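You operate a simulated robot arm through the tools that you are given. There is no shell and no other tool. Be economical: measure what you need, move in short steps, check, and stop when the job is done.

Carry out the task below with a simulated two-armed robot. There is one attempt and no reset: what you move stays moved.

JOB
Stop the dust leak at the duct, then get the fan running again.
Fine: stop classifier, then fan; close the red duct lever; restart the fan alone.

Only the result counts: the job must be done as asked and must still hold three seconds after the hand-in. Knocking over, shifting, dropping, spilling or breaking anything else fails it.

ROBOT AND FRAMES
Two 7-joint arms with fingered hands on one trunk, on a base that drives. Base frame: it is fixed to the floor where the robot stands at the start and does not move with it; the origin is under the middle of the robot, x ahead of it, y to its left, z up. Lengths are in mm, angles in rad, forces in N, time in s.
The left shoulder is at the start at [85, 174, 920], the right one opposite. With the tool pointing down near the work surface each hand reaches from about 100 to 720 mm from the robot's upright axis, wherever it stands, measured 20 degrees to its own side. Places, roughly: air inlet lever [-100, -1800, 500]; big hopper gate knob [-4900, 1000, 700]; big red stop button [600, -500, 800]; chute lever [-4900, 700, 700]; classifier dial [800, -200, 800]; control cabinet [900, -300, 600]; cooling switch [700, -400, 1000]; direction switch [800, 0, 800]; feed dial [700, -300, 800]; green classifier button [800, 0, 1000]; green fan button [800, 100, 1000]; green feeder button [800, -200, 1000]; green mill button [800, -100, 1000]; green rotor button [-4700, 1900, 1200]; green screw button [-4700, 2000, 1200]; green suction button [-4700, 1800, 1200]. Payload 3.8 kg a hand.
Tool frame (each hand has its own): the origin (TCP) lies between the finger pads and is the grasp point; the fingertips stand 26 mm ahead of it; z points along the fingers, y is the line along which they close. The gripper opens to 132 mm. The gripper's body begins 73 mm behind the TCP. The gripper is a hand of 3 fingers: y runs from the thumb to the fingers, the wrist lies at [0, 0, -224] in the tool frame, and closing takes about 1.5 s.
Orientation is told as [roll, pitch, yaw] about the base's x, y, z axes, in that order, counted from this pose: with the fingers straight down and closing along the base's y, the tool's x points along the base's -x, its y along +y and its z along -z.

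CONTROLS
- The arms move only by the tool move_arm. It takes "left_commands", "right_commands" or both (then of equal length, played together; a hand with none holds still); each is a list of rows, each a list of 6 numbers: the shift along the tool's x, y, z in units of 200 mm (1.0 is 200 mm), then the turn, a rotation vector about the tool's x, y, z in units of 120 degrees (1.0 is 120 degrees). In form: [[tx, ty, tz, wx, wy, wz], ...]. A call has 1 to 10 rows; each row is the pose to reach, as a shift and turn from the pose commanded when the call began, along the tool's axes at that moment. "left_gripper" and "right_gripper" are, for a hand that has rows, the finger opening in mm, from 0 to 132, set as the call begins (left out, the last holds). A call with a number of a shift or a turn outside -1 to 1 is refused whole. Rows are played at 5 a second. More than 50 mm and 0.15 rad between two rows, or a gripper value outside its range, and nothing of the call is played. Where a pose cannot be reached the arm comes as near as it can. A force on the tool above 40 N (or 10 N above the force at the start of the call, whichever is more), or a blocked arm, ends the call early, and 0.2 s more pass. The fingers move at their own pace (about 108 mm/s each) and stop on an object; they squeeze with about 22 N. The grip force told is the motor's: it shows also when the fingers shut on nothing. Time passes only in rows, and 0.2 s behind the last, so rows that repeat a pose let the fingers close. The reply holds the time, the measured pose of the TCP, the force on the tool along the base axes, the opening and the grip force, in the units named above and with some noise, with the torque about the TCP (base axes, N m) and any sound that the robot's microphone picked up, and new pictures: "show" is both (left out), scene, wrist or none (wrist: the cameras of the hands that moved).
- Cameras (640 x 400 px; columns grow to the right, rows downward): "scene" is now at [129.2, -59.5, 842.8]; the picture's right is [-0.77, -0.64, 0.00], its down [0.21, -0.25, -0.95] and it looks along [0.61, -0.73, 0.32] (base axes); focal length 214 px, centre (320, 200). "left" rides on the left gripper at [-62, 3, -92] in its tool frame; the picture's right is [-0.05, -1.00, 0.00], its down [0.83, -0.04, -0.55] and it looks along [0.55, -0.03, 0.83] (tool axes); focal length 230 px, centre (320, 200). "right" rides on the right gripper at [62, 3, -92] in its tool frame; the picture's right is [-0.05, 1.00, 0.00], its down [-0.83, -0.04, -0.56] and it looks along [-0.55, -0.03, 0.83] (tool axes); focal length 230 px, centre (320, 200). There is no depth. A picture from a camera that has moved, and an enlarged one, comes with that camera's place and axes in the base frame and with its lens. The place of the scene camera against the robot may be out by one fixed shift of up to 18 mm in any direction.
- raise_lower(by): slides the trunk up (or, below 0, down) by that many mm; the arms and the scene camera ride with it, the base frame stays. It gives what a move gives, with no picture.
- drive_base(legs): drives the robot by 1 to 6 legs, each [ahead, left, turn to the left] in mm, mm and rad, along the robot's own axes; the way and the turn of a leg run together, so that a leg with both is an arc; at most 1500 mm and 3.142 rad a leg. The arms and the cameras ride along, it lands a little off, and it stops where it bumps. It gives what a move gives, and a new picture of the scene camera.
- set_fingers(finger1, finger2, thumb_bend, hand): sets how far each is bent, from 0 (flat) to 100 (curled in); at 30 the hand is open as for a grip, at 70 the pads meet at the TCP. One left out holds its place. A second passes; each finger stops where it meets its share of the squeeze, and holds until it gets a number again. A gripper value or a shape takes the hand back. It gives what a move gives, with no picture; readings hold the bend of each and the force on the fingers (four entries, about 0 where the hand has none), thumb and palm.
- preshape(shape, hand): the hand has 3 fingers and takes this shape, open, in about a second: jaw (thumb against the fingers, like two jaws); tri (thumb and two fingers); tip (a fingertip pinch); poke (one finger out to press); point (the index stretched); flat (the hand flat); cup (the hand cupped); fist (a fist). The gripper value then closes the fingers along that shape, each until it touches; the sizes above hold for jaw. It gives what a move gives, with no picture.
- head_to(pan, tilt): turns the head with the scene camera to pan (to the left, within 1.047 rad either way) and tilt (down, from -0.506 to 1.204), counted from straight ahead of the robot. It gives what a move gives, and a new picture of the scene camera.
- close_up(camera, box): a new picture of the part [left, top, right, bottom] of that camera's present view, enlarged. It takes no simulated time.
- sign_off(): hands the job in; it is judged then, once.

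Work in short steps. Places have to be worked out from the pictures, the camera data and where the tool is seen: move nearer, look again, correct. Check each grasp and each placing, and mend what went wrong. You have 120 turns and 260 pictures in all, those below and enlarged ones among them. Open the grippers and draw the arms clear of the work before you hand the job in, unless the task says otherwise; then end with one line.

The tools are called after "Call:" as a command line: name --argument value ..., lists and objects as JSON in quotes. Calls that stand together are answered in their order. move_arm: Moves the arms, as the interface text tells. Its arguments: {"type":"object","properties":{"left_commands":{"type":"array"},"left_gripper":{"type":"number"},"right_commands":{"type":"array"},"right_gripper":{"type":"number"},"show":{"type":"string","enum":["both","scene","wrist","none"]}},"required":[]} The other tools are called the same way: raise_lower (by) slides the trunk up or down; preshape (shape, hand) gives the hand a shape; set_fingers (finger1, finger2, thumb_bend, hand) moves the fingers one by one; drive_base (legs) drives the base; head_to (pan, tilt) turns the head that bears the scene camera; close_up (camera, box) takes an enlarged picture of a part of a camera's view; sign_off () hands the job in.

At the start:

```text
clock: 0.0
left_tcp_pos: [515.7, -5.3, 999.9]
left_tool_rot: [0.0, -0.003, 0.002]
left_contact_force: [0.2, 0.3, 0.4]
left_ft_torque: [0.01, 0.02, -0.01]
left_finger_gap: 132.1
left_gripper_force: 0.1
left_shape: jaw
left_bend: [30.0, 30.0, 30.0]
left_finger forces: [0.0, 0.0, 0.0, 0.0, 0.0, 0.0]
right_tcp_pos: [336.9, -280.0, 1001.0]
right_tool_rot: [0.001, 0.001, 0.0]
right_contact_force: [-0.4, 0.1, 0.9]
right_ft_torque: [-0.02, 0.04, -0.01]
right_finger_gap: 131.9
right_gripper_force: 0.1
right_shape: jaw
right_bend: [30.0, 30.0, 30.0]
right_finger forces: [0.1, 0.0, 0.0, 0.1, 0.1, 0.0]
trunk travel left (down, up): [-225.0, 257.0]
robot x, y, heading: [2.3, 1.3, -0.004]
head pan, tilt: [-0.874, -0.33]
```

scene: 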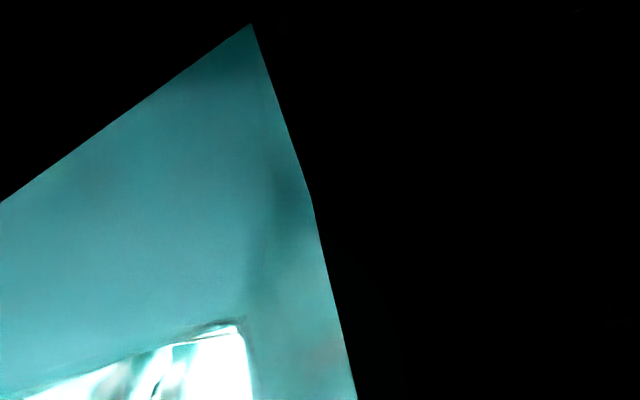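
right: 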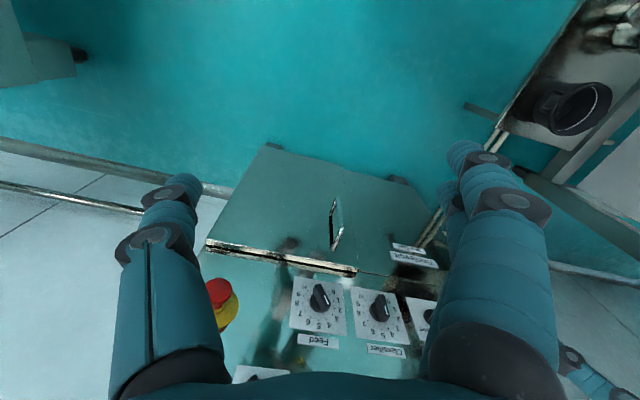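
left: 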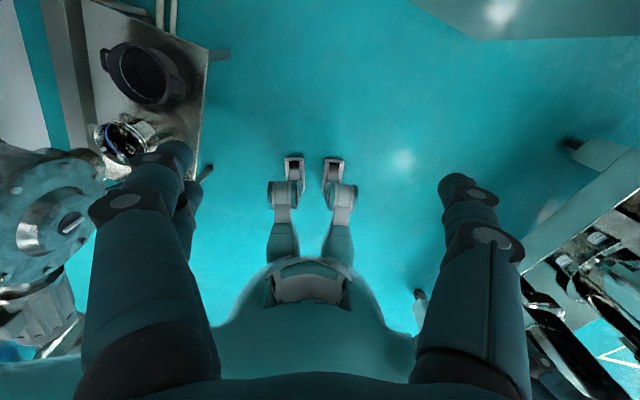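

The head looks up and right; I turn it ahead to see the cabinet.

Call:
head_to --pan 0 --tilt 0.1

```text
clock: 1.2
left_tcp_pos: [515.1, -5.0, 1000.6]
left_tool_rot: [0.0, 0.0, 0.0]
left_contact_force: [0.1, 0.5, 0.5]
left_ft_torque: [-0.01, -0.01, -0.01]
left_finger_gap: 132.0
left_gripper_force: 0.1
left_shape: jaw
left_bend: [30.0, 30.0, 30.0]
left_finger forces: [0.0, 0.0, 0.0, 0.0, 0.0, 0.1]
right_tcp_pos: [338.7, -280.9, 999.9]
right_tool_rot: [-0.001, 0.001, 0.0]
right_contact_force: [0.2, -0.1, -0.4]
right_ft_torque: [0.0, 0.0, 0.01]
right_finger_gap: 132.0
right_gripper_force: 0.0
right_shape: jaw
right_bend: [30.0, 30.0, 30.0]
right_finger forces: [0.0, 0.0, 0.0, 0.0, 0.0, 0.0]
trunk travel left (down, up): [-225.0, 257.0]
robot x, y, heading: [-0.4, 0.8, 0.007]
head pan, tilt: [0.0, 0.099]
camera scene: at [171.7, -0.5, 806.0], right [0.0, -1.0, 0.0], down [-0.1, 0.0, -1.0], along [1.0, 0.0, -0.1], focal length 214 px, centre (320, 200)
```

scene: 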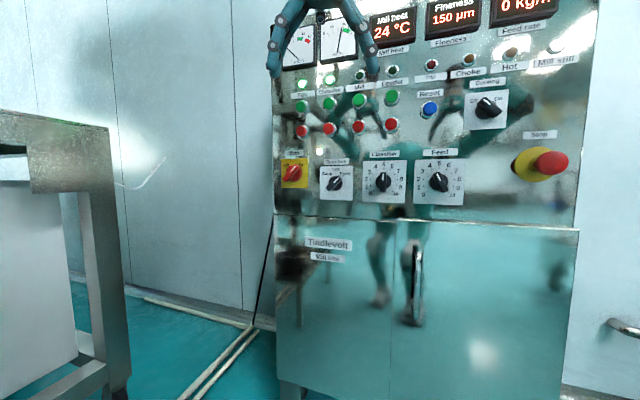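

The panel is in view; I enlarge the button block to read the labels and lamps.

Call:
close_up --camera "scene" --box '[260, 60, 420, 160]'

Call:
close_up --camera "scene" --box '[260, 0, 580, 200]'

Call:
head_to --pan -0.2 --tilt -0.3

Call:
head_to --pan 1.0 --tilt 0.1

Call:
head_to --pan -1.0 --tilt 0.1

```text
4.00 times, centred on (340, 110) of scene
camera zoom: at [171.7, -0.5, 806.0], right [0.0, -1.0, 0.0], down [-0.1, 0.0, -1.0], along [1.0, 0.0, -0.1], focal length 858 px, centre (240, 560)
```

zoom: 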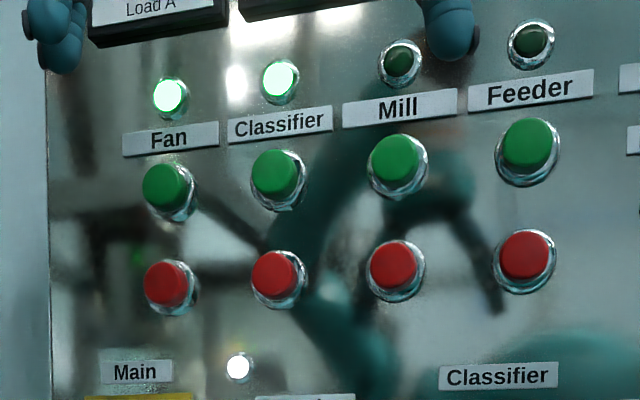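

```text
2.00 times, centred on (420, 100) of scene
camera zoom: at [171.7, -0.5, 806.0], right [0.0, -1.0, 0.0], down [-0.1, 0.0, -1.0], along [1.0, 0.0, -0.1], focal length 429 px, centre (120, 400)
```

zoom: 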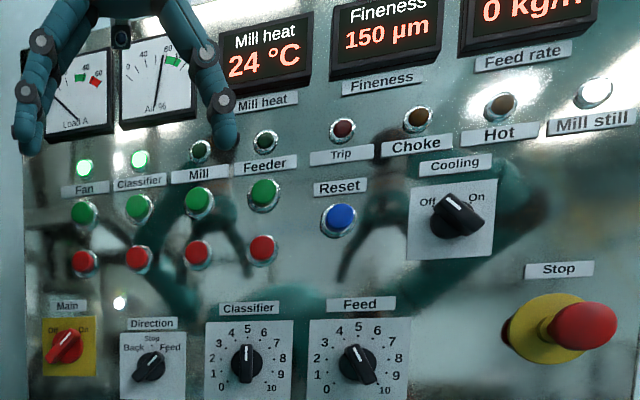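

```text
clock: 2.0
left_tcp_pos: [515.4, -4.6, 1000.2]
left_tool_rot: [0.002, 0.001, 0.001]
left_contact_force: [-0.3, -0.5, 0.4]
left_ft_torque: [0.02, 0.02, -0.01]
left_finger_gap: 131.7
left_gripper_force: 0.0
left_shape: jaw
left_bend: [30.0, 30.0, 30.0]
left_finger forces: [0.0, 0.1, 0.0, 0.0, 0.0, 0.0]
right_tcp_pos: [338.9, -281.8, 1000.3]
right_tool_rot: [0.0, 0.0, 0.0]
right_contact_force: [-0.1, 0.5, 0.2]
right_ft_torque: [0.01, -0.03, 0.0]
right_finger_gap: 132.0
right_gripper_force: 0.1
right_shape: jaw
right_bend: [30.0, 30.0, 30.0]
right_finger forces: [0.1, 0.1, 0.0, 0.1, 0.0, 0.0]
trunk travel left (down, up): [-225.0, 257.0]
robot x, y, heading: [1.7, 3.8, -0.006]
head pan, tilt: [-0.201, -0.3]
camera scene: at [156.8, -16.0, 840.4], right [-0.2, -0.98, 0.0], down [0.29, -0.06, -0.96], along [0.94, -0.19, 0.29], focal length 214 px, centre (320, 200)
```

scene: 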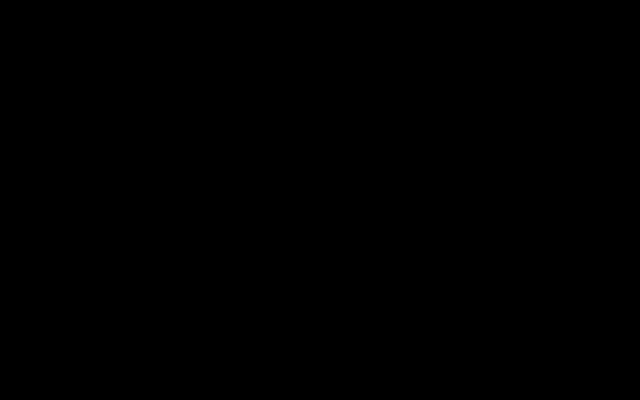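

```text
clock: 3.5
left_tcp_pos: [515.9, -4.9, 1002.0]
left_tool_rot: [0.0, 0.001, 0.001]
left_contact_force: [-0.5, 0.8, -0.2]
left_ft_torque: [0.03, 0.04, 0.02]
left_finger_gap: 131.8
left_gripper_force: 0.0
left_shape: jaw
left_bend: [30.0, 30.0, 30.0]
left_finger forces: [0.0, 0.0, 0.0, 0.0, 0.1, 0.0]
right_tcp_pos: [338.4, -279.5, 1001.2]
right_tool_rot: [0.001, 0.001, 0.001]
right_contact_force: [0.3, 0.1, 0.3]
right_ft_torque: [0.02, 0.01, 0.01]
right_finger_gap: 131.9
right_gripper_force: 0.0
right_shape: jaw
right_bend: [30.0, 30.0, 30.0]
right_finger forces: [0.0, 0.0, 0.1, 0.0, 0.0, 0.1]
trunk travel left (down, up): [-225.0, 257.0]
robot x, y, heading: [0.8, 3.9, 0.001]
head pan, tilt: [1.0, 0.099]
camera scene: at [129.5, 77.0, 806.0], right [0.84, -0.54, 0.0], down [-0.05, -0.08, -1.0], along [0.54, 0.84, -0.1], focal length 214 px, centre (320, 200)
```

scene: 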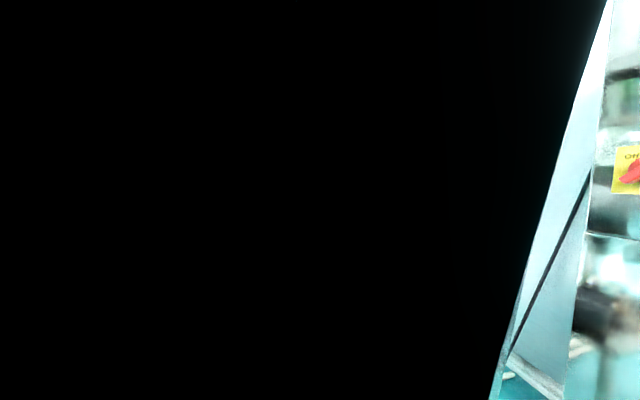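

```text
clock: 5.4
left_tcp_pos: [515.6, -5.5, 1000.5]
left_tool_rot: [-0.001, 0.001, 0.002]
left_contact_force: [0.6, -0.1, 1.0]
left_ft_torque: [-0.01, 0.02, -0.01]
left_finger_gap: 131.7
left_gripper_force: 0.1
left_shape: jaw
left_bend: [30.0, 30.0, 30.0]
left_finger forces: [0.1, 0.0, 0.1, 0.1, 0.1, 0.0]
right_tcp_pos: [337.9, -281.3, 1000.5]
right_tool_rot: [0.0, 0.001, 0.0]
right_contact_force: [0.3, -0.2, -0.6]
right_ft_torque: [0.03, -0.03, 0.0]
right_finger_gap: 132.0
right_gripper_force: 0.2
right_shape: jaw
right_bend: [30.0, 30.0, 30.0]
right_finger forces: [0.1, 0.0, 0.0, 0.0, 0.0, 0.0]
trunk travel left (down, up): [-225.0, 257.0]
robot x, y, heading: [-0.4, -1.0, 0.003]
head pan, tilt: [-1.0, 0.099]
camera scene: at [129.5, -77.8, 805.9], right [-0.84, -0.54, 0.0], down [-0.05, 0.08, -1.0], along [0.54, -0.84, -0.1], focal length 214 px, centre (320, 200)
```

scene: 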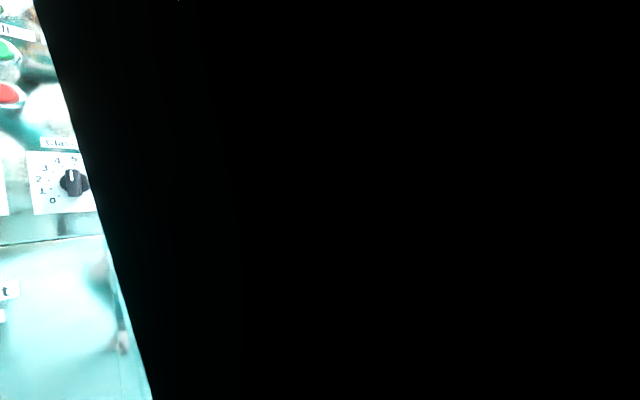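

Fan and classifier lamps are lit. I shape the left hand to poke and turn it to point forward.

Call:
preshape --hand "left" --shape "poke"

Call:
move_arm --left_commands '[[0, 0, 0, 0, -0.07, 0], [0, 0, 0, 0, -0.14, 0], [0, 0, 0, 0, -0.21, 0], [0, 0, 0, 0, -0.28, 0], [0, 0, 0, 0, -0.35, 0], [0, 0, 0, 0, -0.42, 0], [0, 0, 0, 0, -0.49, 0], [0, 0, 0, 0, -0.56, 0], [0, 0, 0, 0, -0.63, 0], [0, 0, 0, 0, -0.7, 0]]' --show "none"

Call:
head_to --pan 0 --tilt 0

Call:
close_up --camera "left" --box '[0, 0, 640, 400]'

```text
clock: 6.3
left_tcp_pos: [514.7, -4.4, 1000.1]
left_tool_rot: [-0.001, -0.001, 0.002]
left_contact_force: [-1.1, 1.0, -0.2]
left_ft_torque: [-0.02, 0.0, 0.02]
left_finger_gap: 0.0
left_gripper_force: 0.1
left_shape: poke
left_bend: [100.0, 100.0, 45.0]
left_finger forces: [0.0, 0.1, 0.0, 0.0, 0.1, 0.0]
right_tcp_pos: [338.5, -280.9, 1000.5]
right_tool_rot: [0.0, 0.0, 0.001]
right_contact_force: [0.7, -2.0, -0.1]
right_ft_torque: [-0.01, -0.02, -0.06]
right_finger_gap: 131.7
right_gripper_force: 0.3
right_shape: jaw
right_bend: [30.0, 30.0, 30.0]
right_finger forces: [0.1, 0.1, 0.0, 0.1, 0.0, 0.0]
trunk travel left (down, up): [-225.0, 257.0]
robot x, y, heading: [1.7, -1.1, -0.005]
head pan, tilt: [-1.0, 0.099]
```

```text
clock: 8.5
left_tcp_pos: [515.3, -4.2, 1000.1]
left_tool_rot: [-0.016, -1.47, 0.016]
left_contact_force: [-1.0, -0.3, -0.5]
left_ft_torque: [0.01, -0.03, 0.0]
left_finger_gap: 0.0
left_gripper_force: 0.1
left_shape: poke
left_bend: [100.0, 100.0, 45.0]
left_finger forces: [0.0, 0.0, 0.0, 0.0, 0.0, 0.0]
right_tcp_pos: [337.3, -280.9, 1000.1]
right_tool_rot: [0.001, 0.0, -0.001]
right_contact_force: [0.9, -0.6, 0.1]
right_ft_torque: [0.03, 0.0, -0.01]
right_finger_gap: 132.0
right_gripper_force: 0.1
right_shape: jaw
right_bend: [30.0, 30.0, 30.0]
right_finger forces: [0.0, 0.0, 0.0, 0.1, 0.0, 0.0]
trunk travel left (down, up): [-225.0, 257.0]
robot x, y, heading: [0.0, -3.2, -0.002]
head pan, tilt: [-1.0, 0.099]
```

```text
clock: 9.8
left_tcp_pos: [514.3, -5.7, 1000.0]
left_tool_rot: [-0.005, -1.466, 0.007]
left_contact_force: [-0.7, -0.8, -0.1]
left_ft_torque: [0.01, 0.0, 0.01]
left_finger_gap: 0.2
left_gripper_force: 0.1
left_shape: poke
left_bend: [100.0, 100.0, 45.0]
left_finger forces: [0.0, 0.1, 0.0, 0.1, 0.0, 0.0]
right_tcp_pos: [338.4, -280.5, 998.8]
right_tool_rot: [-0.001, 0.0, 0.0]
right_contact_force: [-0.5, -0.5, 0.5]
right_ft_torque: [0.06, 0.0, 0.0]
right_finger_gap: 132.2
right_gripper_force: 0.1
right_shape: jaw
right_bend: [30.0, 30.0, 30.0]
right_finger forces: [0.1, 0.1, 0.1, 0.1, 0.0, 0.0]
trunk travel left (down, up): [-225.0, 257.0]
robot x, y, heading: [0.7, -1.5, 0.002]
head pan, tilt: [0.0, 0.0]
camera scene: at [169.7, -0.5, 815.0], right [0.0, -1.0, 0.0], down [0.0, 0.0, -1.0], along [1.0, 0.0, 0.0], focal length 214 px, centre (320, 200)
```

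scene: 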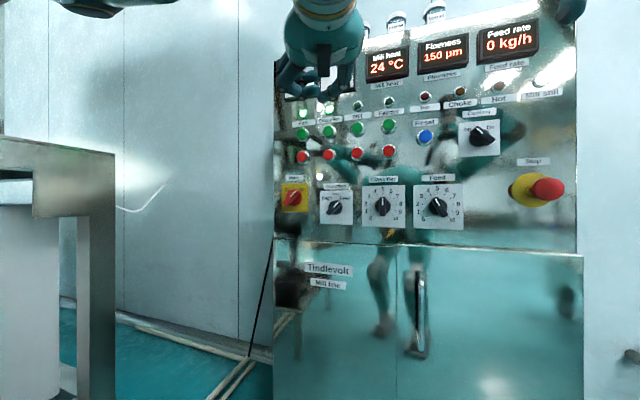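

```text
1.00 times, centred on (320, 200) of left (not enlarged: the box is as wide or as high as the picture)
camera zoom: at [428.4, -0.7, 1072.0], right [0.01, -1.0, 0.05], down [-0.64, -0.04, -0.77], along [0.77, -0.03, -0.64], focal length 230 px, centre (320, 200)
```

zoom: 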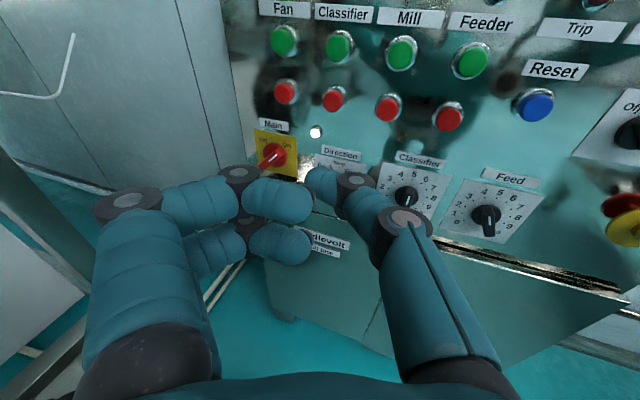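

Triangulated reds: classifier about (846,-27,957), fan about (868,56,955), panel yawed ~0.33 rad. The poke shape leaves the knuckles rather forward, so I look at "point".

Call:
preshape --hand "left" --shape "point"

Call:
close_up --camera "left" --box '[0, 0, 640, 400]'

```text
clock: 10.7
left_tcp_pos: [514.8, -4.5, 999.7]
left_tool_rot: [-0.005, -1.467, 0.006]
left_contact_force: [0.4, 0.4, 0.2]
left_ft_torque: [0.0, 0.0, -0.03]
left_finger_gap: 0.0
left_gripper_force: 0.0
left_shape: point
left_bend: [24.0, 100.0, 48.0]
left_finger forces: [0.1, 0.0, 0.0, 0.0, 0.1, 0.0]
right_tcp_pos: [339.5, -280.4, 1000.1]
right_tool_rot: [0.001, 0.0, 0.0]
right_contact_force: [0.1, 0.3, 1.0]
right_ft_torque: [0.01, -0.03, -0.03]
right_finger_gap: 131.9
right_gripper_force: 0.0
right_shape: jaw
right_bend: [30.0, 30.0, 30.0]
right_finger forces: [0.1, 0.0, 0.1, 0.1, 0.0, 0.0]
trunk travel left (down, up): [-225.0, 257.0]
robot x, y, heading: [2.5, -1.0, 0.002]
head pan, tilt: [0.0, 0.0]
```

```text
1.00 times, centred on (320, 200) of left (not enlarged: the box is as wide or as high as the picture)
camera zoom: at [428.4, -0.6, 1072.1], right [0.01, -1.0, 0.05], down [-0.64, -0.04, -0.77], along [0.77, -0.03, -0.64], focal length 230 px, centre (320, 200)
```

zoom: 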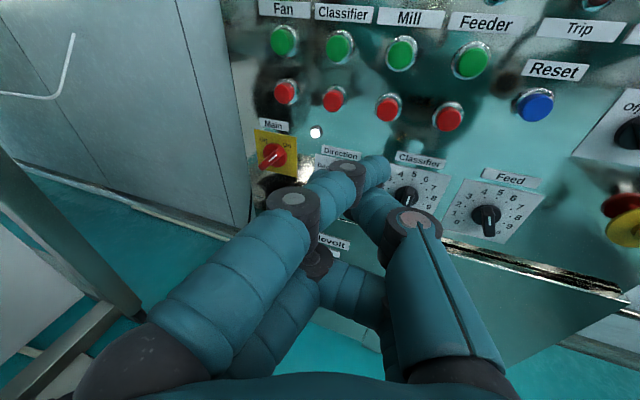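

The pointing index is still bent across; I try the finger straight with the others curled.

Call:
set_fingers --hand "left" --finger1 0 --finger2 100 --thumb_bend 100

Call:
close_up --camera "left" --box '[0, 0, 640, 400]'

Call:
close_up --camera "scene" --box '[240, 0, 400, 100]'

```text
clock: 11.7
left_tcp_pos: [514.6, -5.1, 999.7]
left_tool_rot: [-0.005, -1.465, 0.006]
left_contact_force: [0.1, 0.3, -0.1]
left_ft_torque: [0.02, 0.03, 0.0]
left_finger_gap: 66.4
left_gripper_force: 0.0
left_shape: fingers
left_bend: [0.0, 100.0, 99.0]
left_finger forces: [0.1, 0.0, 0.0, 0.1, 0.0, 0.0]
right_tcp_pos: [337.1, -279.6, 999.7]
right_tool_rot: [-0.001, 0.001, 0.001]
right_contact_force: [-0.9, -0.8, 0.3]
right_ft_torque: [0.02, -0.01, 0.0]
right_finger_gap: 132.0
right_gripper_force: 0.1
right_shape: jaw
right_bend: [30.0, 30.0, 30.0]
right_finger forces: [0.0, 0.0, 0.0, 0.0, 0.1, 0.0]
trunk travel left (down, up): [-225.0, 257.0]
robot x, y, heading: [-1.3, 0.9, 0.003]
head pan, tilt: [0.0, 0.0]
```

```text
1.00 times, centred on (320, 200) of left (not enlarged: the box is as wide or as high as the picture)
camera zoom: at [428.3, -0.7, 1072.0], right [0.01, -1.0, 0.05], down [-0.64, -0.04, -0.77], along [0.77, -0.03, -0.64], focal length 230 px, centre (320, 200)
```

zoom: 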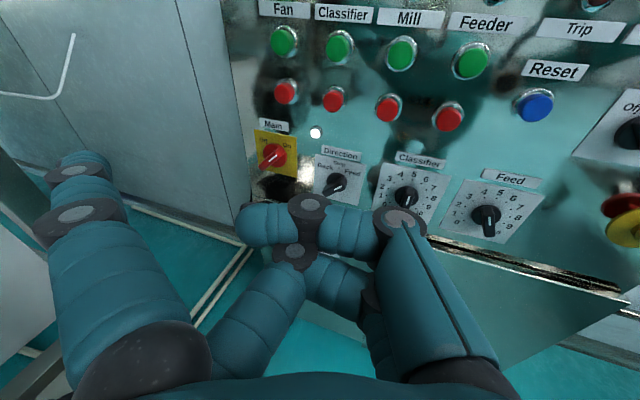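

```text
4.00 times, centred on (320, 50) of scene
camera zoom: at [169.7, -0.4, 815.0], right [0.0, -1.0, 0.0], down [0.0, 0.0, -1.0], along [1.0, 0.0, 0.0], focal length 858 px, centre (320, 800)
```

zoom: 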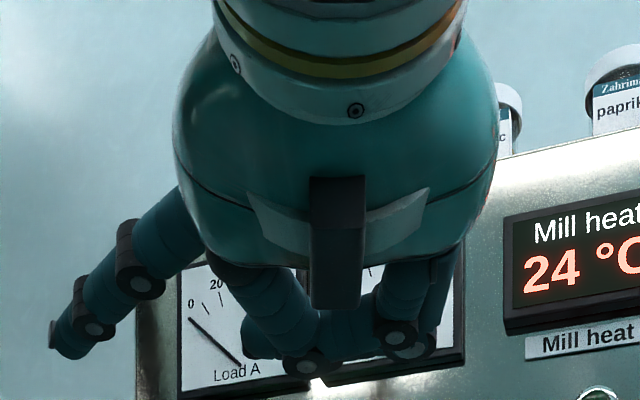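

I'll use the closed fingertip pinch instead: its tip sits in a known place, 26 mm ahead of the TCP.

Call:
preshape --hand "left" --shape "tip"

Call:
move_arm --left_commands '[[0, 0, 0, 0, 0, 0], [0, 0, 0, 0, 0, 0], [0, 0, 0, 0, 0, 0], [0, 0, 0, 0, 0, 0], [0, 0, 0, 0, 0, 0], [0, 0, 0, 0, 0, 0], [0, 0, 0, 0, 0, 0]]' --left_gripper 0 --show "both"

Call:
close_up --camera "scene" --box '[240, 0, 400, 100]'

```text
clock: 12.6
left_tcp_pos: [514.4, -3.3, 1000.7]
left_tool_rot: [-0.004, -1.466, 0.006]
left_contact_force: [0.0, 0.2, -0.7]
left_ft_torque: [0.02, -0.01, -0.03]
left_finger_gap: 96.7
left_gripper_force: 0.1
left_shape: tip
left_bend: [30.0, 95.0, 30.0]
left_finger forces: [0.1, 0.1, 0.1, 0.1, 0.0, 0.1]
right_tcp_pos: [338.2, -280.3, 1000.8]
right_tool_rot: [0.0, 0.001, 0.001]
right_contact_force: [-0.6, 0.3, -0.9]
right_ft_torque: [-0.01, 0.0, -0.01]
right_finger_gap: 131.9
right_gripper_force: 0.0
right_shape: jaw
right_bend: [30.0, 30.0, 30.0]
right_finger forces: [0.0, 0.0, 0.1, 0.0, 0.0, 0.1]
trunk travel left (down, up): [-225.0, 257.0]
robot x, y, heading: [-1.3, -0.4, -0.001]
head pan, tilt: [0.0, 0.0]
```

```text
clock: 14.2
left_tcp_pos: [515.0, -4.0, 1000.1]
left_tool_rot: [-0.004, -1.466, 0.007]
left_contact_force: [0.4, -0.1, -0.2]
left_ft_torque: [0.01, -0.01, 0.03]
left_finger_gap: 0.0
left_gripper_force: 22.2
left_shape: tip
left_bend: [66.0, 89.0, 73.0]
left_finger forces: [0.0, 0.0, 0.0, 0.0, 0.1, 0.0]
right_tcp_pos: [339.3, -280.8, 1000.6]
right_tool_rot: [0.0, -0.001, 0.0]
right_contact_force: [-0.6, 0.0, -0.5]
right_ft_torque: [0.04, -0.01, 0.01]
right_finger_gap: 131.8
right_gripper_force: 0.1
right_shape: jaw
right_bend: [30.0, 30.0, 30.0]
right_finger forces: [0.1, 0.0, 0.1, 0.0, 0.1, 0.1]
trunk travel left (down, up): [-225.0, 257.0]
robot x, y, heading: [1.7, -1.6, -0.002]
head pan, tilt: [0.0, 0.0]
camera scene: at [169.7, -0.4, 815.0], right [0.0, -1.0, 0.0], down [0.0, 0.0, -1.0], along [1.0, 0.0, 0.0], focal length 214 px, centre (320, 200)
camera left: at [428.3, -0.6, 1072.0], right [0.01, -1.0, 0.05], down [-0.64, -0.04, -0.77], along [0.77, -0.03, -0.64], focal length 230 px, centre (320, 200)
```

scene: 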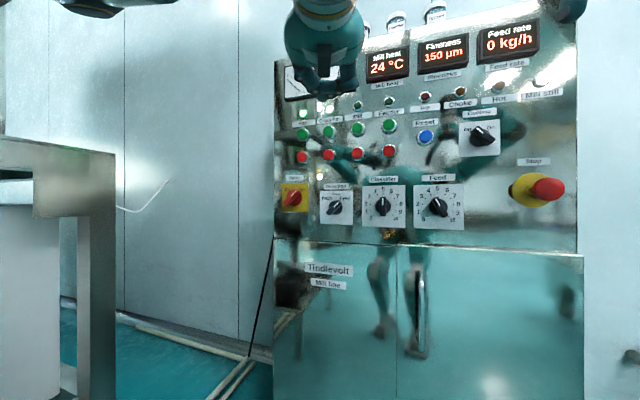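
left: 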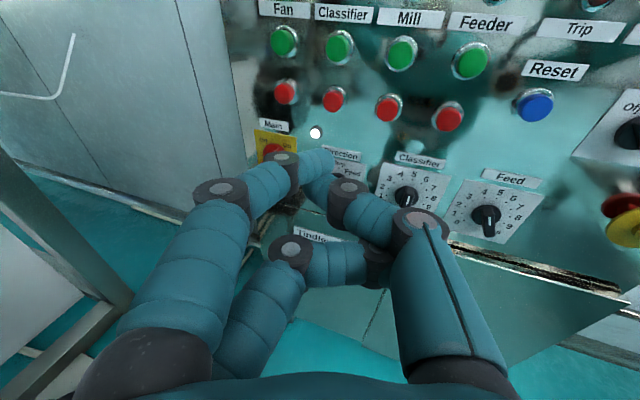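

```text
4.00 times, centred on (320, 50) of scene
camera zoom: at [169.7, -0.4, 815.0], right [0.0, -1.0, 0.0], down [0.0, 0.0, -1.0], along [1.0, 0.0, 0.0], focal length 858 px, centre (320, 800)
```

zoom: 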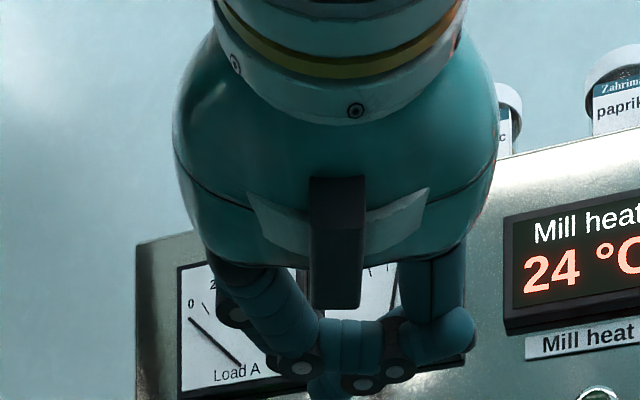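

Tips meet at the expected spot. I yaw the hand square to the panel and close to a standoff in front of the red classifier button.

Call:
move_arm --left_commands '[[0.02, 0.019, 0.19, 0.031, -0.01, 0], [0.04, 0.038, 0.38, 0.061, -0.02, 0], [0.06, 0.057, 0.57, 0.092, -0.03, 0], [0.08, 0.076, 0.76, 0.122, -0.04, 0], [0.1, 0.095, 0.95, 0.153, -0.05, 0], [0.1, 0.095, 0.95, 0.153, -0.05, 0]]' --show "both"

```text
clock: 15.6
left_tcp_pos: [674.6, -18.2, 929.7]
left_tool_rot: [-0.455, -1.503, 0.224]
left_contact_force: [-0.5, 0.9, 0.0]
left_ft_torque: [0.03, 0.01, -0.01]
left_finger_gap: 0.1
left_gripper_force: 21.9
left_shape: tip
left_bend: [67.0, 89.0, 73.0]
left_finger forces: [0.1, 0.0, 0.0, 0.0, 0.0, 0.0]
left hand out of reach, approached as far as the arm can: row 4, 5, 6
right_tcp_pos: [338.0, -279.6, 1000.6]
right_tool_rot: [-0.002, 0.001, 0.0]
right_contact_force: [0.0, 0.8, 0.4]
right_ft_torque: [-0.04, -0.03, 0.01]
right_finger_gap: 132.1
right_gripper_force: 0.1
right_shape: jaw
right_bend: [30.0, 30.0, 30.0]
right_finger forces: [0.0, 0.0, 0.1, 0.0, 0.1, 0.1]
trunk travel left (down, up): [-225.0, 257.0]
robot x, y, heading: [3.3, 0.4, -0.002]
head pan, tilt: [0.0, 0.0]
camera scene: at [169.4, 0.7, 815.2], right [0.0, -1.0, 0.0], down [0.0, 0.0, -1.0], along [1.0, 0.0, 0.0], focal length 214 px, centre (320, 200)
camera left: at [589.0, 9.6, 998.1], right [-0.23, -0.97, 0.08], down [-0.6, 0.07, -0.79], along [0.76, -0.23, -0.6], focal length 230 px, centre (320, 200)
```

scene: 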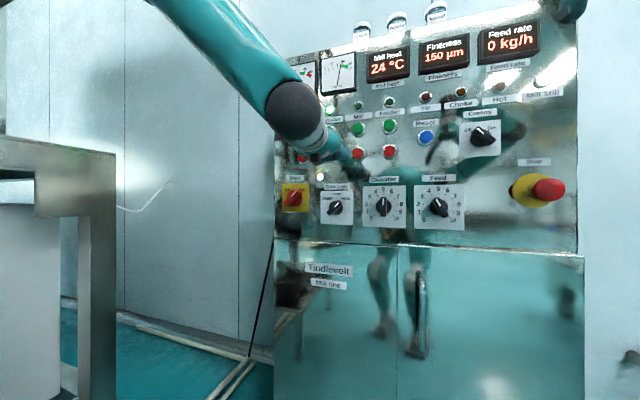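
left: 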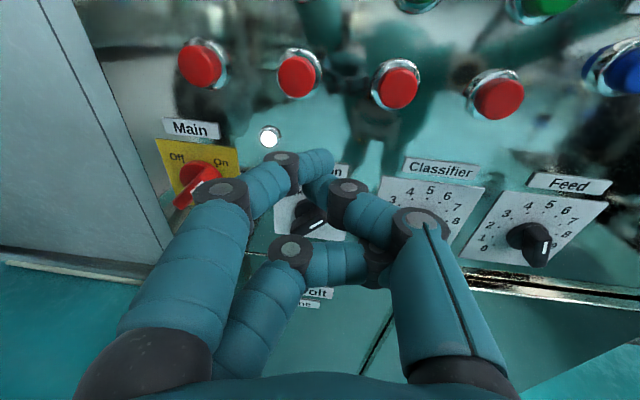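

Reach fell short; refined button estimate is classifier (862,-32,952), fan (888,50,953). I drive 100 mm ahead and look again.

Call:
drive_base --legs '[[100, 0, 0]]'

Call:
move_arm --left_commands '[[0, 0, 0, 0, 0, 0]]' --show "wrist"

```text
clock: 16.7
left_tcp_pos: [774.9, -19.2, 928.0]
left_tool_rot: [-0.423, -1.501, 0.185]
left_contact_force: [1.5, 0.7, 0.9]
left_ft_torque: [0.03, 0.0, 0.01]
left_finger_gap: 0.0
left_gripper_force: 22.1
left_shape: tip
left_bend: [67.0, 89.0, 73.0]
left_finger forces: [0.0, 0.0, 0.0, 0.0, 0.0, 0.0]
right_tcp_pos: [436.1, -282.4, 1000.1]
right_tool_rot: [0.001, 0.0, -0.002]
right_contact_force: [0.8, 0.2, -0.7]
right_ft_torque: [0.01, 0.07, 0.0]
right_finger_gap: 132.0
right_gripper_force: 0.0
right_shape: jaw
right_bend: [30.0, 30.0, 30.0]
right_finger forces: [0.0, 0.0, 0.0, 0.0, 0.0, 0.0]
trunk travel left (down, up): [-225.0, 257.0]
robot x, y, heading: [99.9, 0.4, -0.005]
head pan, tilt: [0.0, 0.0]
camera scene: at [269.1, -0.9, 814.9], right [0.0, -1.0, 0.0], down [0.0, 0.0, -1.0], along [1.0, 0.0, 0.0], focal length 214 px, centre (320, 200)
```

scene: 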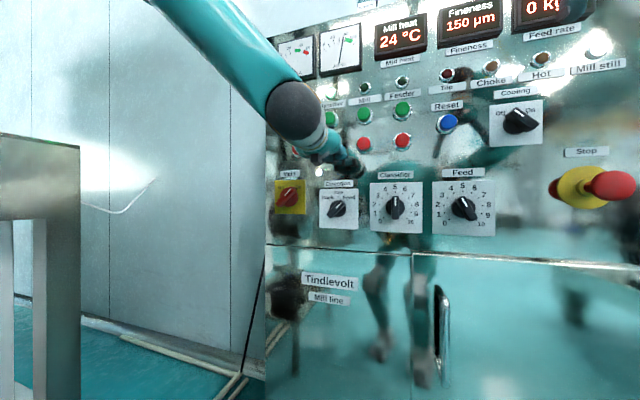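

```text
clock: 17.1
left_tcp_pos: [773.6, -18.8, 927.8]
left_tool_rot: [-0.421, -1.502, 0.184]
left_contact_force: [0.1, 0.5, -0.3]
left_ft_torque: [0.0, -0.01, -0.01]
left_finger_gap: 0.1
left_gripper_force: 22.1
left_shape: tip
left_bend: [67.0, 89.0, 73.0]
left_finger forces: [0.0, 0.1, 0.0, 0.0, 0.1, 0.0]
right_tcp_pos: [435.5, -282.1, 999.6]
right_tool_rot: [0.002, 0.0, -0.001]
right_contact_force: [-0.3, 0.0, 0.0]
right_ft_torque: [0.0, 0.02, 0.01]
right_finger_gap: 131.9
right_gripper_force: 0.1
right_shape: jaw
right_bend: [30.0, 30.0, 30.0]
right_finger forces: [0.0, 0.1, 0.0, 0.1, 0.0, 0.0]
trunk travel left (down, up): [-225.0, 257.0]
robot x, y, heading: [97.3, 3.1, 0.001]
head pan, tilt: [0.0, 0.0]
camera left: at [688.0, 6.6, 997.2], right [-0.23, -0.97, 0.08], down [-0.61, 0.08, -0.79], along [0.76, -0.23, -0.6], focal length 230 px, centre (320, 200)
```

left: 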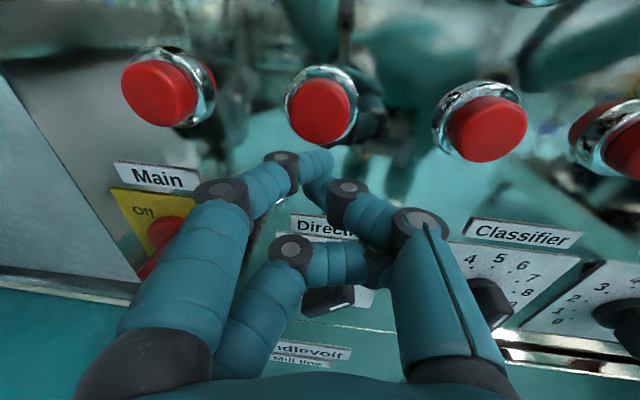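

The cap is nearer than judged (x about 815, z about 956) and I'm ~28 mm below it. I back off 30 mm and rise to its height.

Call:
move_arm --left_commands '[[0, 0, -0.15, 0, 0, 0], [-0.14, 0.01, -0.15, 0, 0, 0], [-0.14, 0.01, -0.15, 0, 0, 0]]' --show "both"

```text
clock: 17.9
left_tcp_pos: [741.4, -28.9, 958.3]
left_tool_rot: [-0.145, -1.502, -0.103]
left_contact_force: [0.0, -0.2, -0.1]
left_ft_torque: [-0.01, 0.06, -0.04]
left_finger_gap: 0.0
left_gripper_force: 21.8
left_shape: tip
left_bend: [67.0, 89.0, 73.0]
left_finger forces: [0.0, 0.1, 0.1, 0.0, 0.0, 0.0]
right_tcp_pos: [434.2, -293.7, 996.6]
right_tool_rot: [0.013, -0.004, -0.004]
right_contact_force: [-0.7, 0.3, -0.7]
right_ft_torque: [-0.02, 0.02, 0.02]
right_finger_gap: 131.9
right_gripper_force: 0.1
right_shape: jaw
right_bend: [30.0, 30.0, 30.0]
right_finger forces: [0.0, 0.0, 0.0, 0.0, 0.1, 0.0]
trunk travel left (down, up): [-225.0, 257.0]
robot x, y, heading: [95.1, -0.9, -0.004]
head pan, tilt: [0.0, 0.0]
camera scene: at [267.0, -11.3, 815.2], right [0.0, -1.0, -0.01], down [0.0, 0.01, -1.0], along [1.0, 0.0, 0.0], focal length 214 px, centre (320, 200)
camera left: at [656.4, -3.4, 1027.2], right [-0.24, -0.97, 0.06], down [-0.6, 0.1, -0.79], along [0.76, -0.23, -0.61], focal length 230 px, centre (320, 200)
```

scene: 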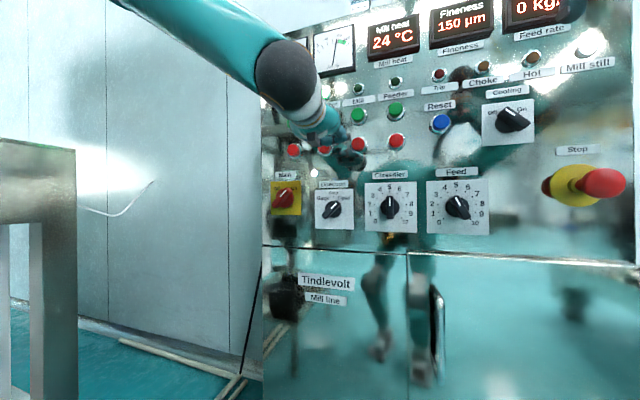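
left: 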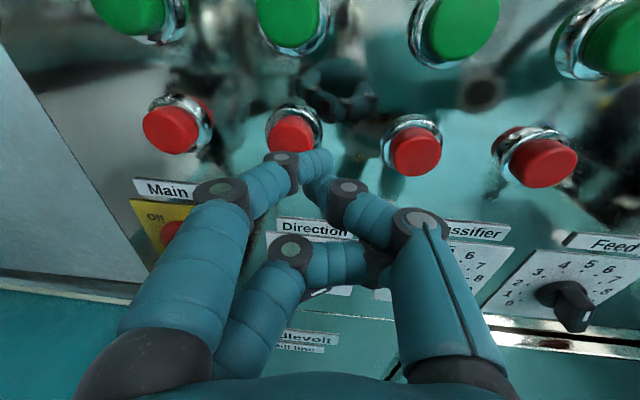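

Triangulation gives the cap at (833,-29,954). I shift 22 mm left in tool axes and approach 45 mm, ~18 mm short of contact.

Call:
move_arm --left_commands '[[-0.017, 0.11, 0, 0, 0, 0], [-0.017, 0.11, 0.12, 0, 0, 0], [-0.017, 0.11, 0.225, 0, 0, 0], [-0.017, 0.11, 0.225, 0, 0, 0]]' --show "both"

```text
clock: 18.9
left_tcp_pos: [804.9, 3.5, 941.2]
left_tool_rot: [-0.304, -1.474, 0.069]
left_contact_force: [-16.8, 10.3, -5.8]
left_ft_torque: [-0.08, 0.0, 0.12]
left_finger_gap: 0.1
left_gripper_force: 22.3
left_shape: tip
left_bend: [71.0, 89.0, 73.0]
left_finger forces: [29.7, 0.0, 0.0, 0.1, 0.0, 0.1]
right_tcp_pos: [447.1, -280.3, 998.4]
right_tool_rot: [0.0, 0.009, -0.001]
right_contact_force: [-0.8, -1.4, -0.8]
right_ft_torque: [-0.03, -0.01, 0.0]
right_finger_gap: 131.6
right_gripper_force: 0.1
right_shape: jaw
right_bend: [30.0, 30.0, 30.0]
right_finger forces: [0.0, 0.0, 0.0, 0.0, 0.0, 0.0]
trunk travel left (down, up): [-225.0, 257.0]
robot x, y, heading: [101.7, 1.5, -0.001]
head pan, tilt: [0.0, 0.0]
camera scene: at [277.4, 0.0, 813.8], right [0.0, -1.0, 0.0], down [-0.01, 0.0, -1.0], along [1.0, 0.0, -0.01], focal length 214 px, centre (320, 200)
camera left: at [721.5, 28.6, 1012.7], right [-0.23, -0.97, 0.08], down [-0.63, 0.08, -0.77], along [0.74, -0.23, -0.63], focal length 230 px, centre (320, 200)
```

scene: 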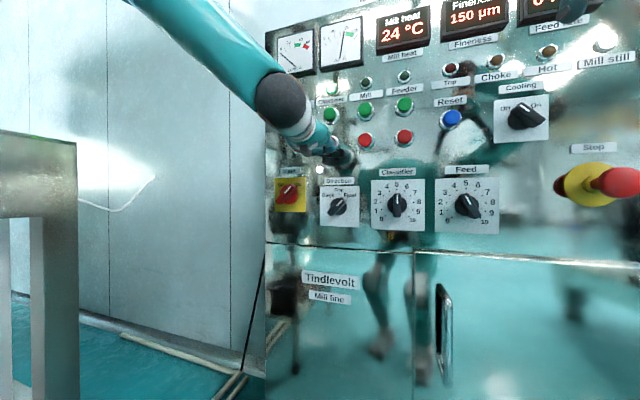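
left: 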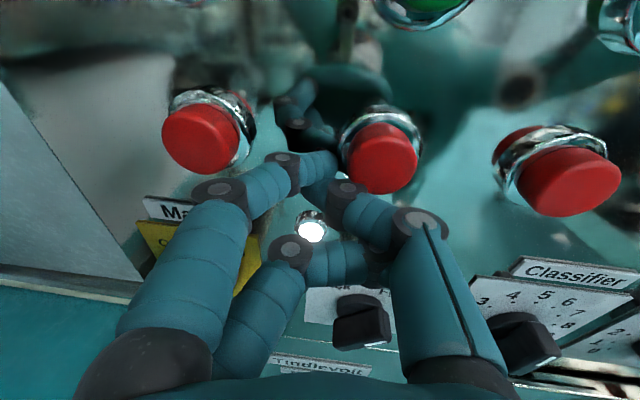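

I overshot left and low and the index touches something beside the button (17 N). I back off 40 mm and let things settle.

Call:
move_arm --left_commands '[[0, 0, -0.12, 0, 0, 0], [0, 0, -0.22, 0, 0, 0], [0, 0, -0.22, 0, 0, 0], [0, 0, -0.22, 0, 0, 0], [0, 0, -0.22, 0, 0, 0], [0, 0, -0.22, 0, 0, 0], [0, 0, -0.22, 0, 0, 0]]' --show "both"

```text
clock: 20.7
left_tcp_pos: [737.4, -34.5, 954.5]
left_tool_rot: [0.196, -1.494, -0.484]
left_contact_force: [0.0, -1.4, -0.7]
left_ft_torque: [0.03, 0.01, -0.01]
left_finger_gap: 0.0
left_gripper_force: 22.0
left_shape: tip
left_bend: [65.0, 77.0, 74.0]
left_finger forces: [0.0, 0.0, 0.0, 0.1, 0.0, 0.0]
right_tcp_pos: [428.8, -302.1, 997.3]
right_tool_rot: [0.013, -0.004, -0.013]
right_contact_force: [0.3, -0.6, -0.6]
right_ft_torque: [0.02, -0.02, 0.01]
right_finger_gap: 131.9
right_gripper_force: 0.0
right_shape: jaw
right_bend: [30.0, 30.0, 30.0]
right_finger forces: [0.1, 0.0, 0.0, 0.0, 0.0, 0.1]
trunk travel left (down, up): [-225.0, 257.0]
robot x, y, heading: [97.6, -1.5, -0.016]
head pan, tilt: [0.0, 0.0]
stopped in row 7 (left hand): the arm was blocked; the commanded pose is now the measured one
camera scene: at [265.1, -16.5, 815.5], right [-0.01, -1.0, -0.01], down [0.0, 0.01, -1.0], along [1.0, -0.01, 0.0], focal length 214 px, centre (320, 200)
camera left: at [654.1, -8.0, 1023.5], right [-0.28, -0.96, 0.04], down [-0.6, 0.14, -0.79], along [0.75, -0.24, -0.62], focal length 230 px, centre (320, 200)
```

scene: 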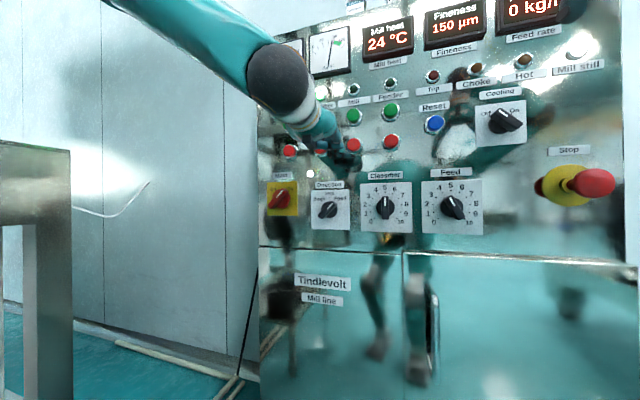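
left: 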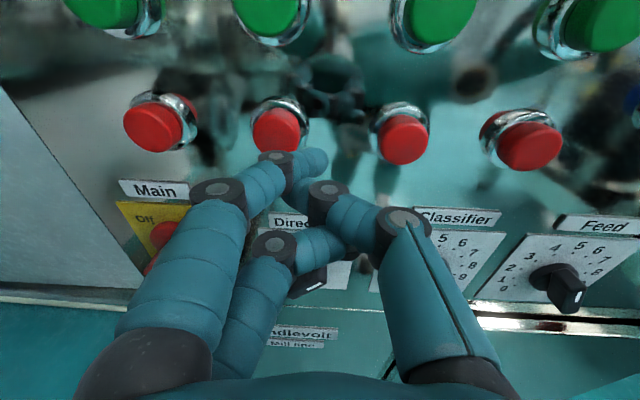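

The trunk swings to the right when I retract, so the left elbow seems to press on something to the left. I relieve it by moving 20 mm forward and look left.

Call:
move_arm --left_commands '[[0, 0, 0.1, 0, 0, 0], [0, 0, 0.1, 0, 0, 0], [0, 0, 0.1, 0, 0, 0]]' --show "none"

Call:
head_to --pan 0.6 --tilt -0.1

```text
clock: 21.5
left_tcp_pos: [763.4, -20.4, 945.7]
left_tool_rot: [-0.031, -1.486, -0.242]
left_contact_force: [-0.6, -0.2, -0.2]
left_ft_torque: [-0.04, 0.0, 0.0]
left_finger_gap: 0.0
left_gripper_force: 22.2
left_shape: tip
left_bend: [65.0, 77.0, 74.0]
left_finger forces: [0.0, 0.1, 0.0, 0.0, 0.1, 0.0]
right_tcp_pos: [436.2, -288.4, 997.2]
right_tool_rot: [0.007, 0.003, -0.007]
right_contact_force: [-0.2, -0.3, 0.0]
right_ft_torque: [-0.02, -0.01, -0.01]
right_finger_gap: 131.8
right_gripper_force: 0.1
right_shape: jaw
right_bend: [30.0, 30.0, 30.0]
right_finger forces: [0.0, 0.1, 0.1, 0.1, 0.0, 0.0]
trunk travel left (down, up): [-225.0, 257.0]
robot x, y, heading: [98.9, -4.0, -0.004]
head pan, tilt: [0.0, 0.0]
```

```text
clock: 22.5
left_tcp_pos: [762.7, -20.4, 945.3]
left_tool_rot: [-0.025, -1.485, -0.247]
left_contact_force: [0.1, -0.6, -0.1]
left_ft_torque: [0.0, 0.02, 0.01]
left_finger_gap: 0.0
left_gripper_force: 21.9
left_shape: tip
left_bend: [65.0, 77.0, 74.0]
left_finger forces: [0.1, 0.0, 0.0, 0.0, 0.1, 0.0]
right_tcp_pos: [434.1, -289.2, 996.1]
right_tool_rot: [0.005, 0.003, -0.008]
right_contact_force: [-0.1, 0.4, -0.1]
right_ft_torque: [0.01, -0.01, 0.02]
right_finger_gap: 131.7
right_gripper_force: 0.1
right_shape: jaw
right_bend: [30.0, 30.0, 30.0]
right_finger forces: [0.0, 0.1, 0.0, 0.1, 0.1, 0.0]
trunk travel left (down, up): [-225.0, 257.0]
robot x, y, heading: [97.9, 0.4, -0.012]
head pan, tilt: [0.6, -0.099]
camera scene: at [251.4, 42.5, 823.7], right [0.56, -0.83, -0.01], down [0.08, 0.06, -0.99], along [0.83, 0.55, 0.1], focal length 214 px, centre (320, 200)
```

scene: 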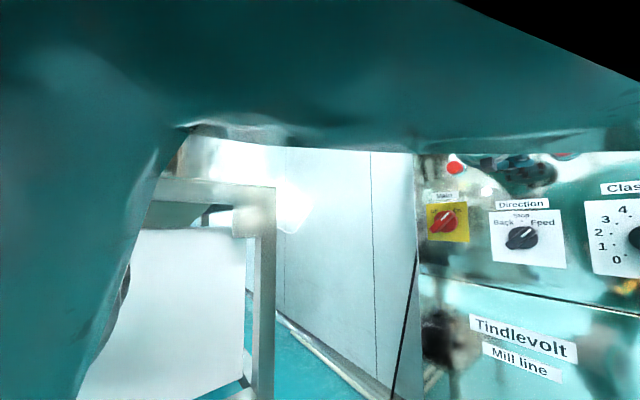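

The surroundings are far away (table ~900 mm off), so it's the forearm pressing on the robot's own head. I back away and reposition left, turned square to the panel, so the arm can work more stretched.

Call:
drive_base --legs '[[-250, 0, 0], [0, 115, 0], [0, 0, -0.32]]'

Call:
head_to --pan 0 --tilt -0.1

```text
clock: 25.5
left_tcp_pos: [490.4, 59.9, 937.7]
left_tool_rot: [0.2, -1.471, -0.496]
left_contact_force: [0.2, -0.3, -0.3]
left_ft_torque: [-0.01, 0.02, 0.03]
left_finger_gap: 0.0
left_gripper_force: 21.9
left_shape: tip
left_bend: [65.0, 77.0, 74.0]
left_finger forces: [0.0, 0.0, 0.1, 0.0, 0.0, 0.1]
right_tcp_pos: [166.1, -194.1, 1000.9]
right_tool_rot: [0.006, -0.005, -0.011]
right_contact_force: [-0.7, -0.7, 0.4]
right_ft_torque: [0.04, 0.01, -0.02]
right_finger_gap: 131.8
right_gripper_force: 0.0
right_shape: jaw
right_bend: [30.0, 30.0, 30.0]
right_finger forces: [0.0, 0.1, 0.1, 0.0, 0.1, 0.0]
trunk travel left (down, up): [-225.0, 257.0]
robot x, y, heading: [-163.1, 95.0, -0.01]
head pan, tilt: [0.6, -0.099]
stopped in leg 2: the robot was blocked; the commanded pose is now the measured one
camera scene: at [-15.3, 138.9, 825.4], right [0.56, -0.83, 0.0], down [0.09, 0.06, -0.99], along [0.83, 0.55, 0.11], focal length 214 px, centre (320, 200)
```

scene: 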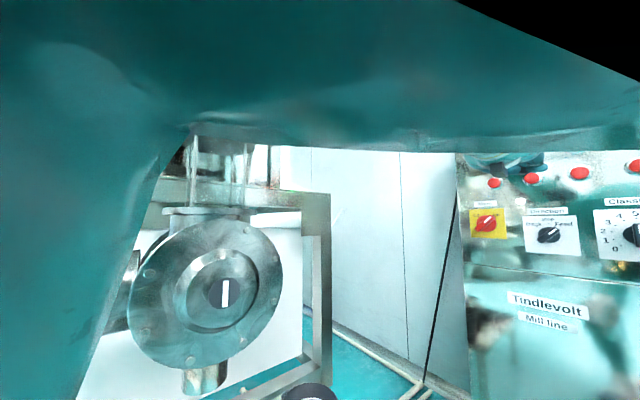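

```text
clock: 26.5
left_tcp_pos: [490.4, 60.7, 937.5]
left_tool_rot: [0.208, -1.472, -0.502]
left_contact_force: [-0.1, 0.1, 0.7]
left_ft_torque: [0.0, 0.02, 0.01]
left_finger_gap: 0.2
left_gripper_force: 22.0
left_shape: tip
left_bend: [65.0, 77.0, 74.0]
left_finger forces: [0.0, 0.0, 0.0, 0.0, 0.0, 0.0]
right_tcp_pos: [168.5, -193.1, 998.6]
right_tool_rot: [0.009, -0.007, -0.008]
right_contact_force: [0.4, 0.9, -0.1]
right_ft_torque: [-0.01, -0.01, 0.0]
right_finger_gap: 132.2
right_gripper_force: 0.0
right_shape: jaw
right_bend: [30.0, 30.0, 30.0]
right_finger forces: [0.0, 0.0, 0.0, 0.0, 0.0, 0.0]
trunk travel left (down, up): [-225.0, 257.0]
robot x, y, heading: [-162.9, 96.5, -0.009]
head pan, tilt: [0.0, -0.099]
camera scene: at [0.0, 89.6, 824.6], right [-0.01, -1.0, -0.01], down [0.1, 0.01, -0.99], along [0.99, -0.01, 0.1], focal length 214 px, centre (320, 200)
```

scene: 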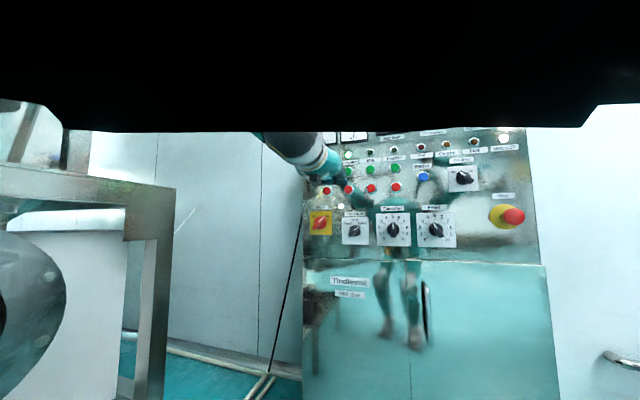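

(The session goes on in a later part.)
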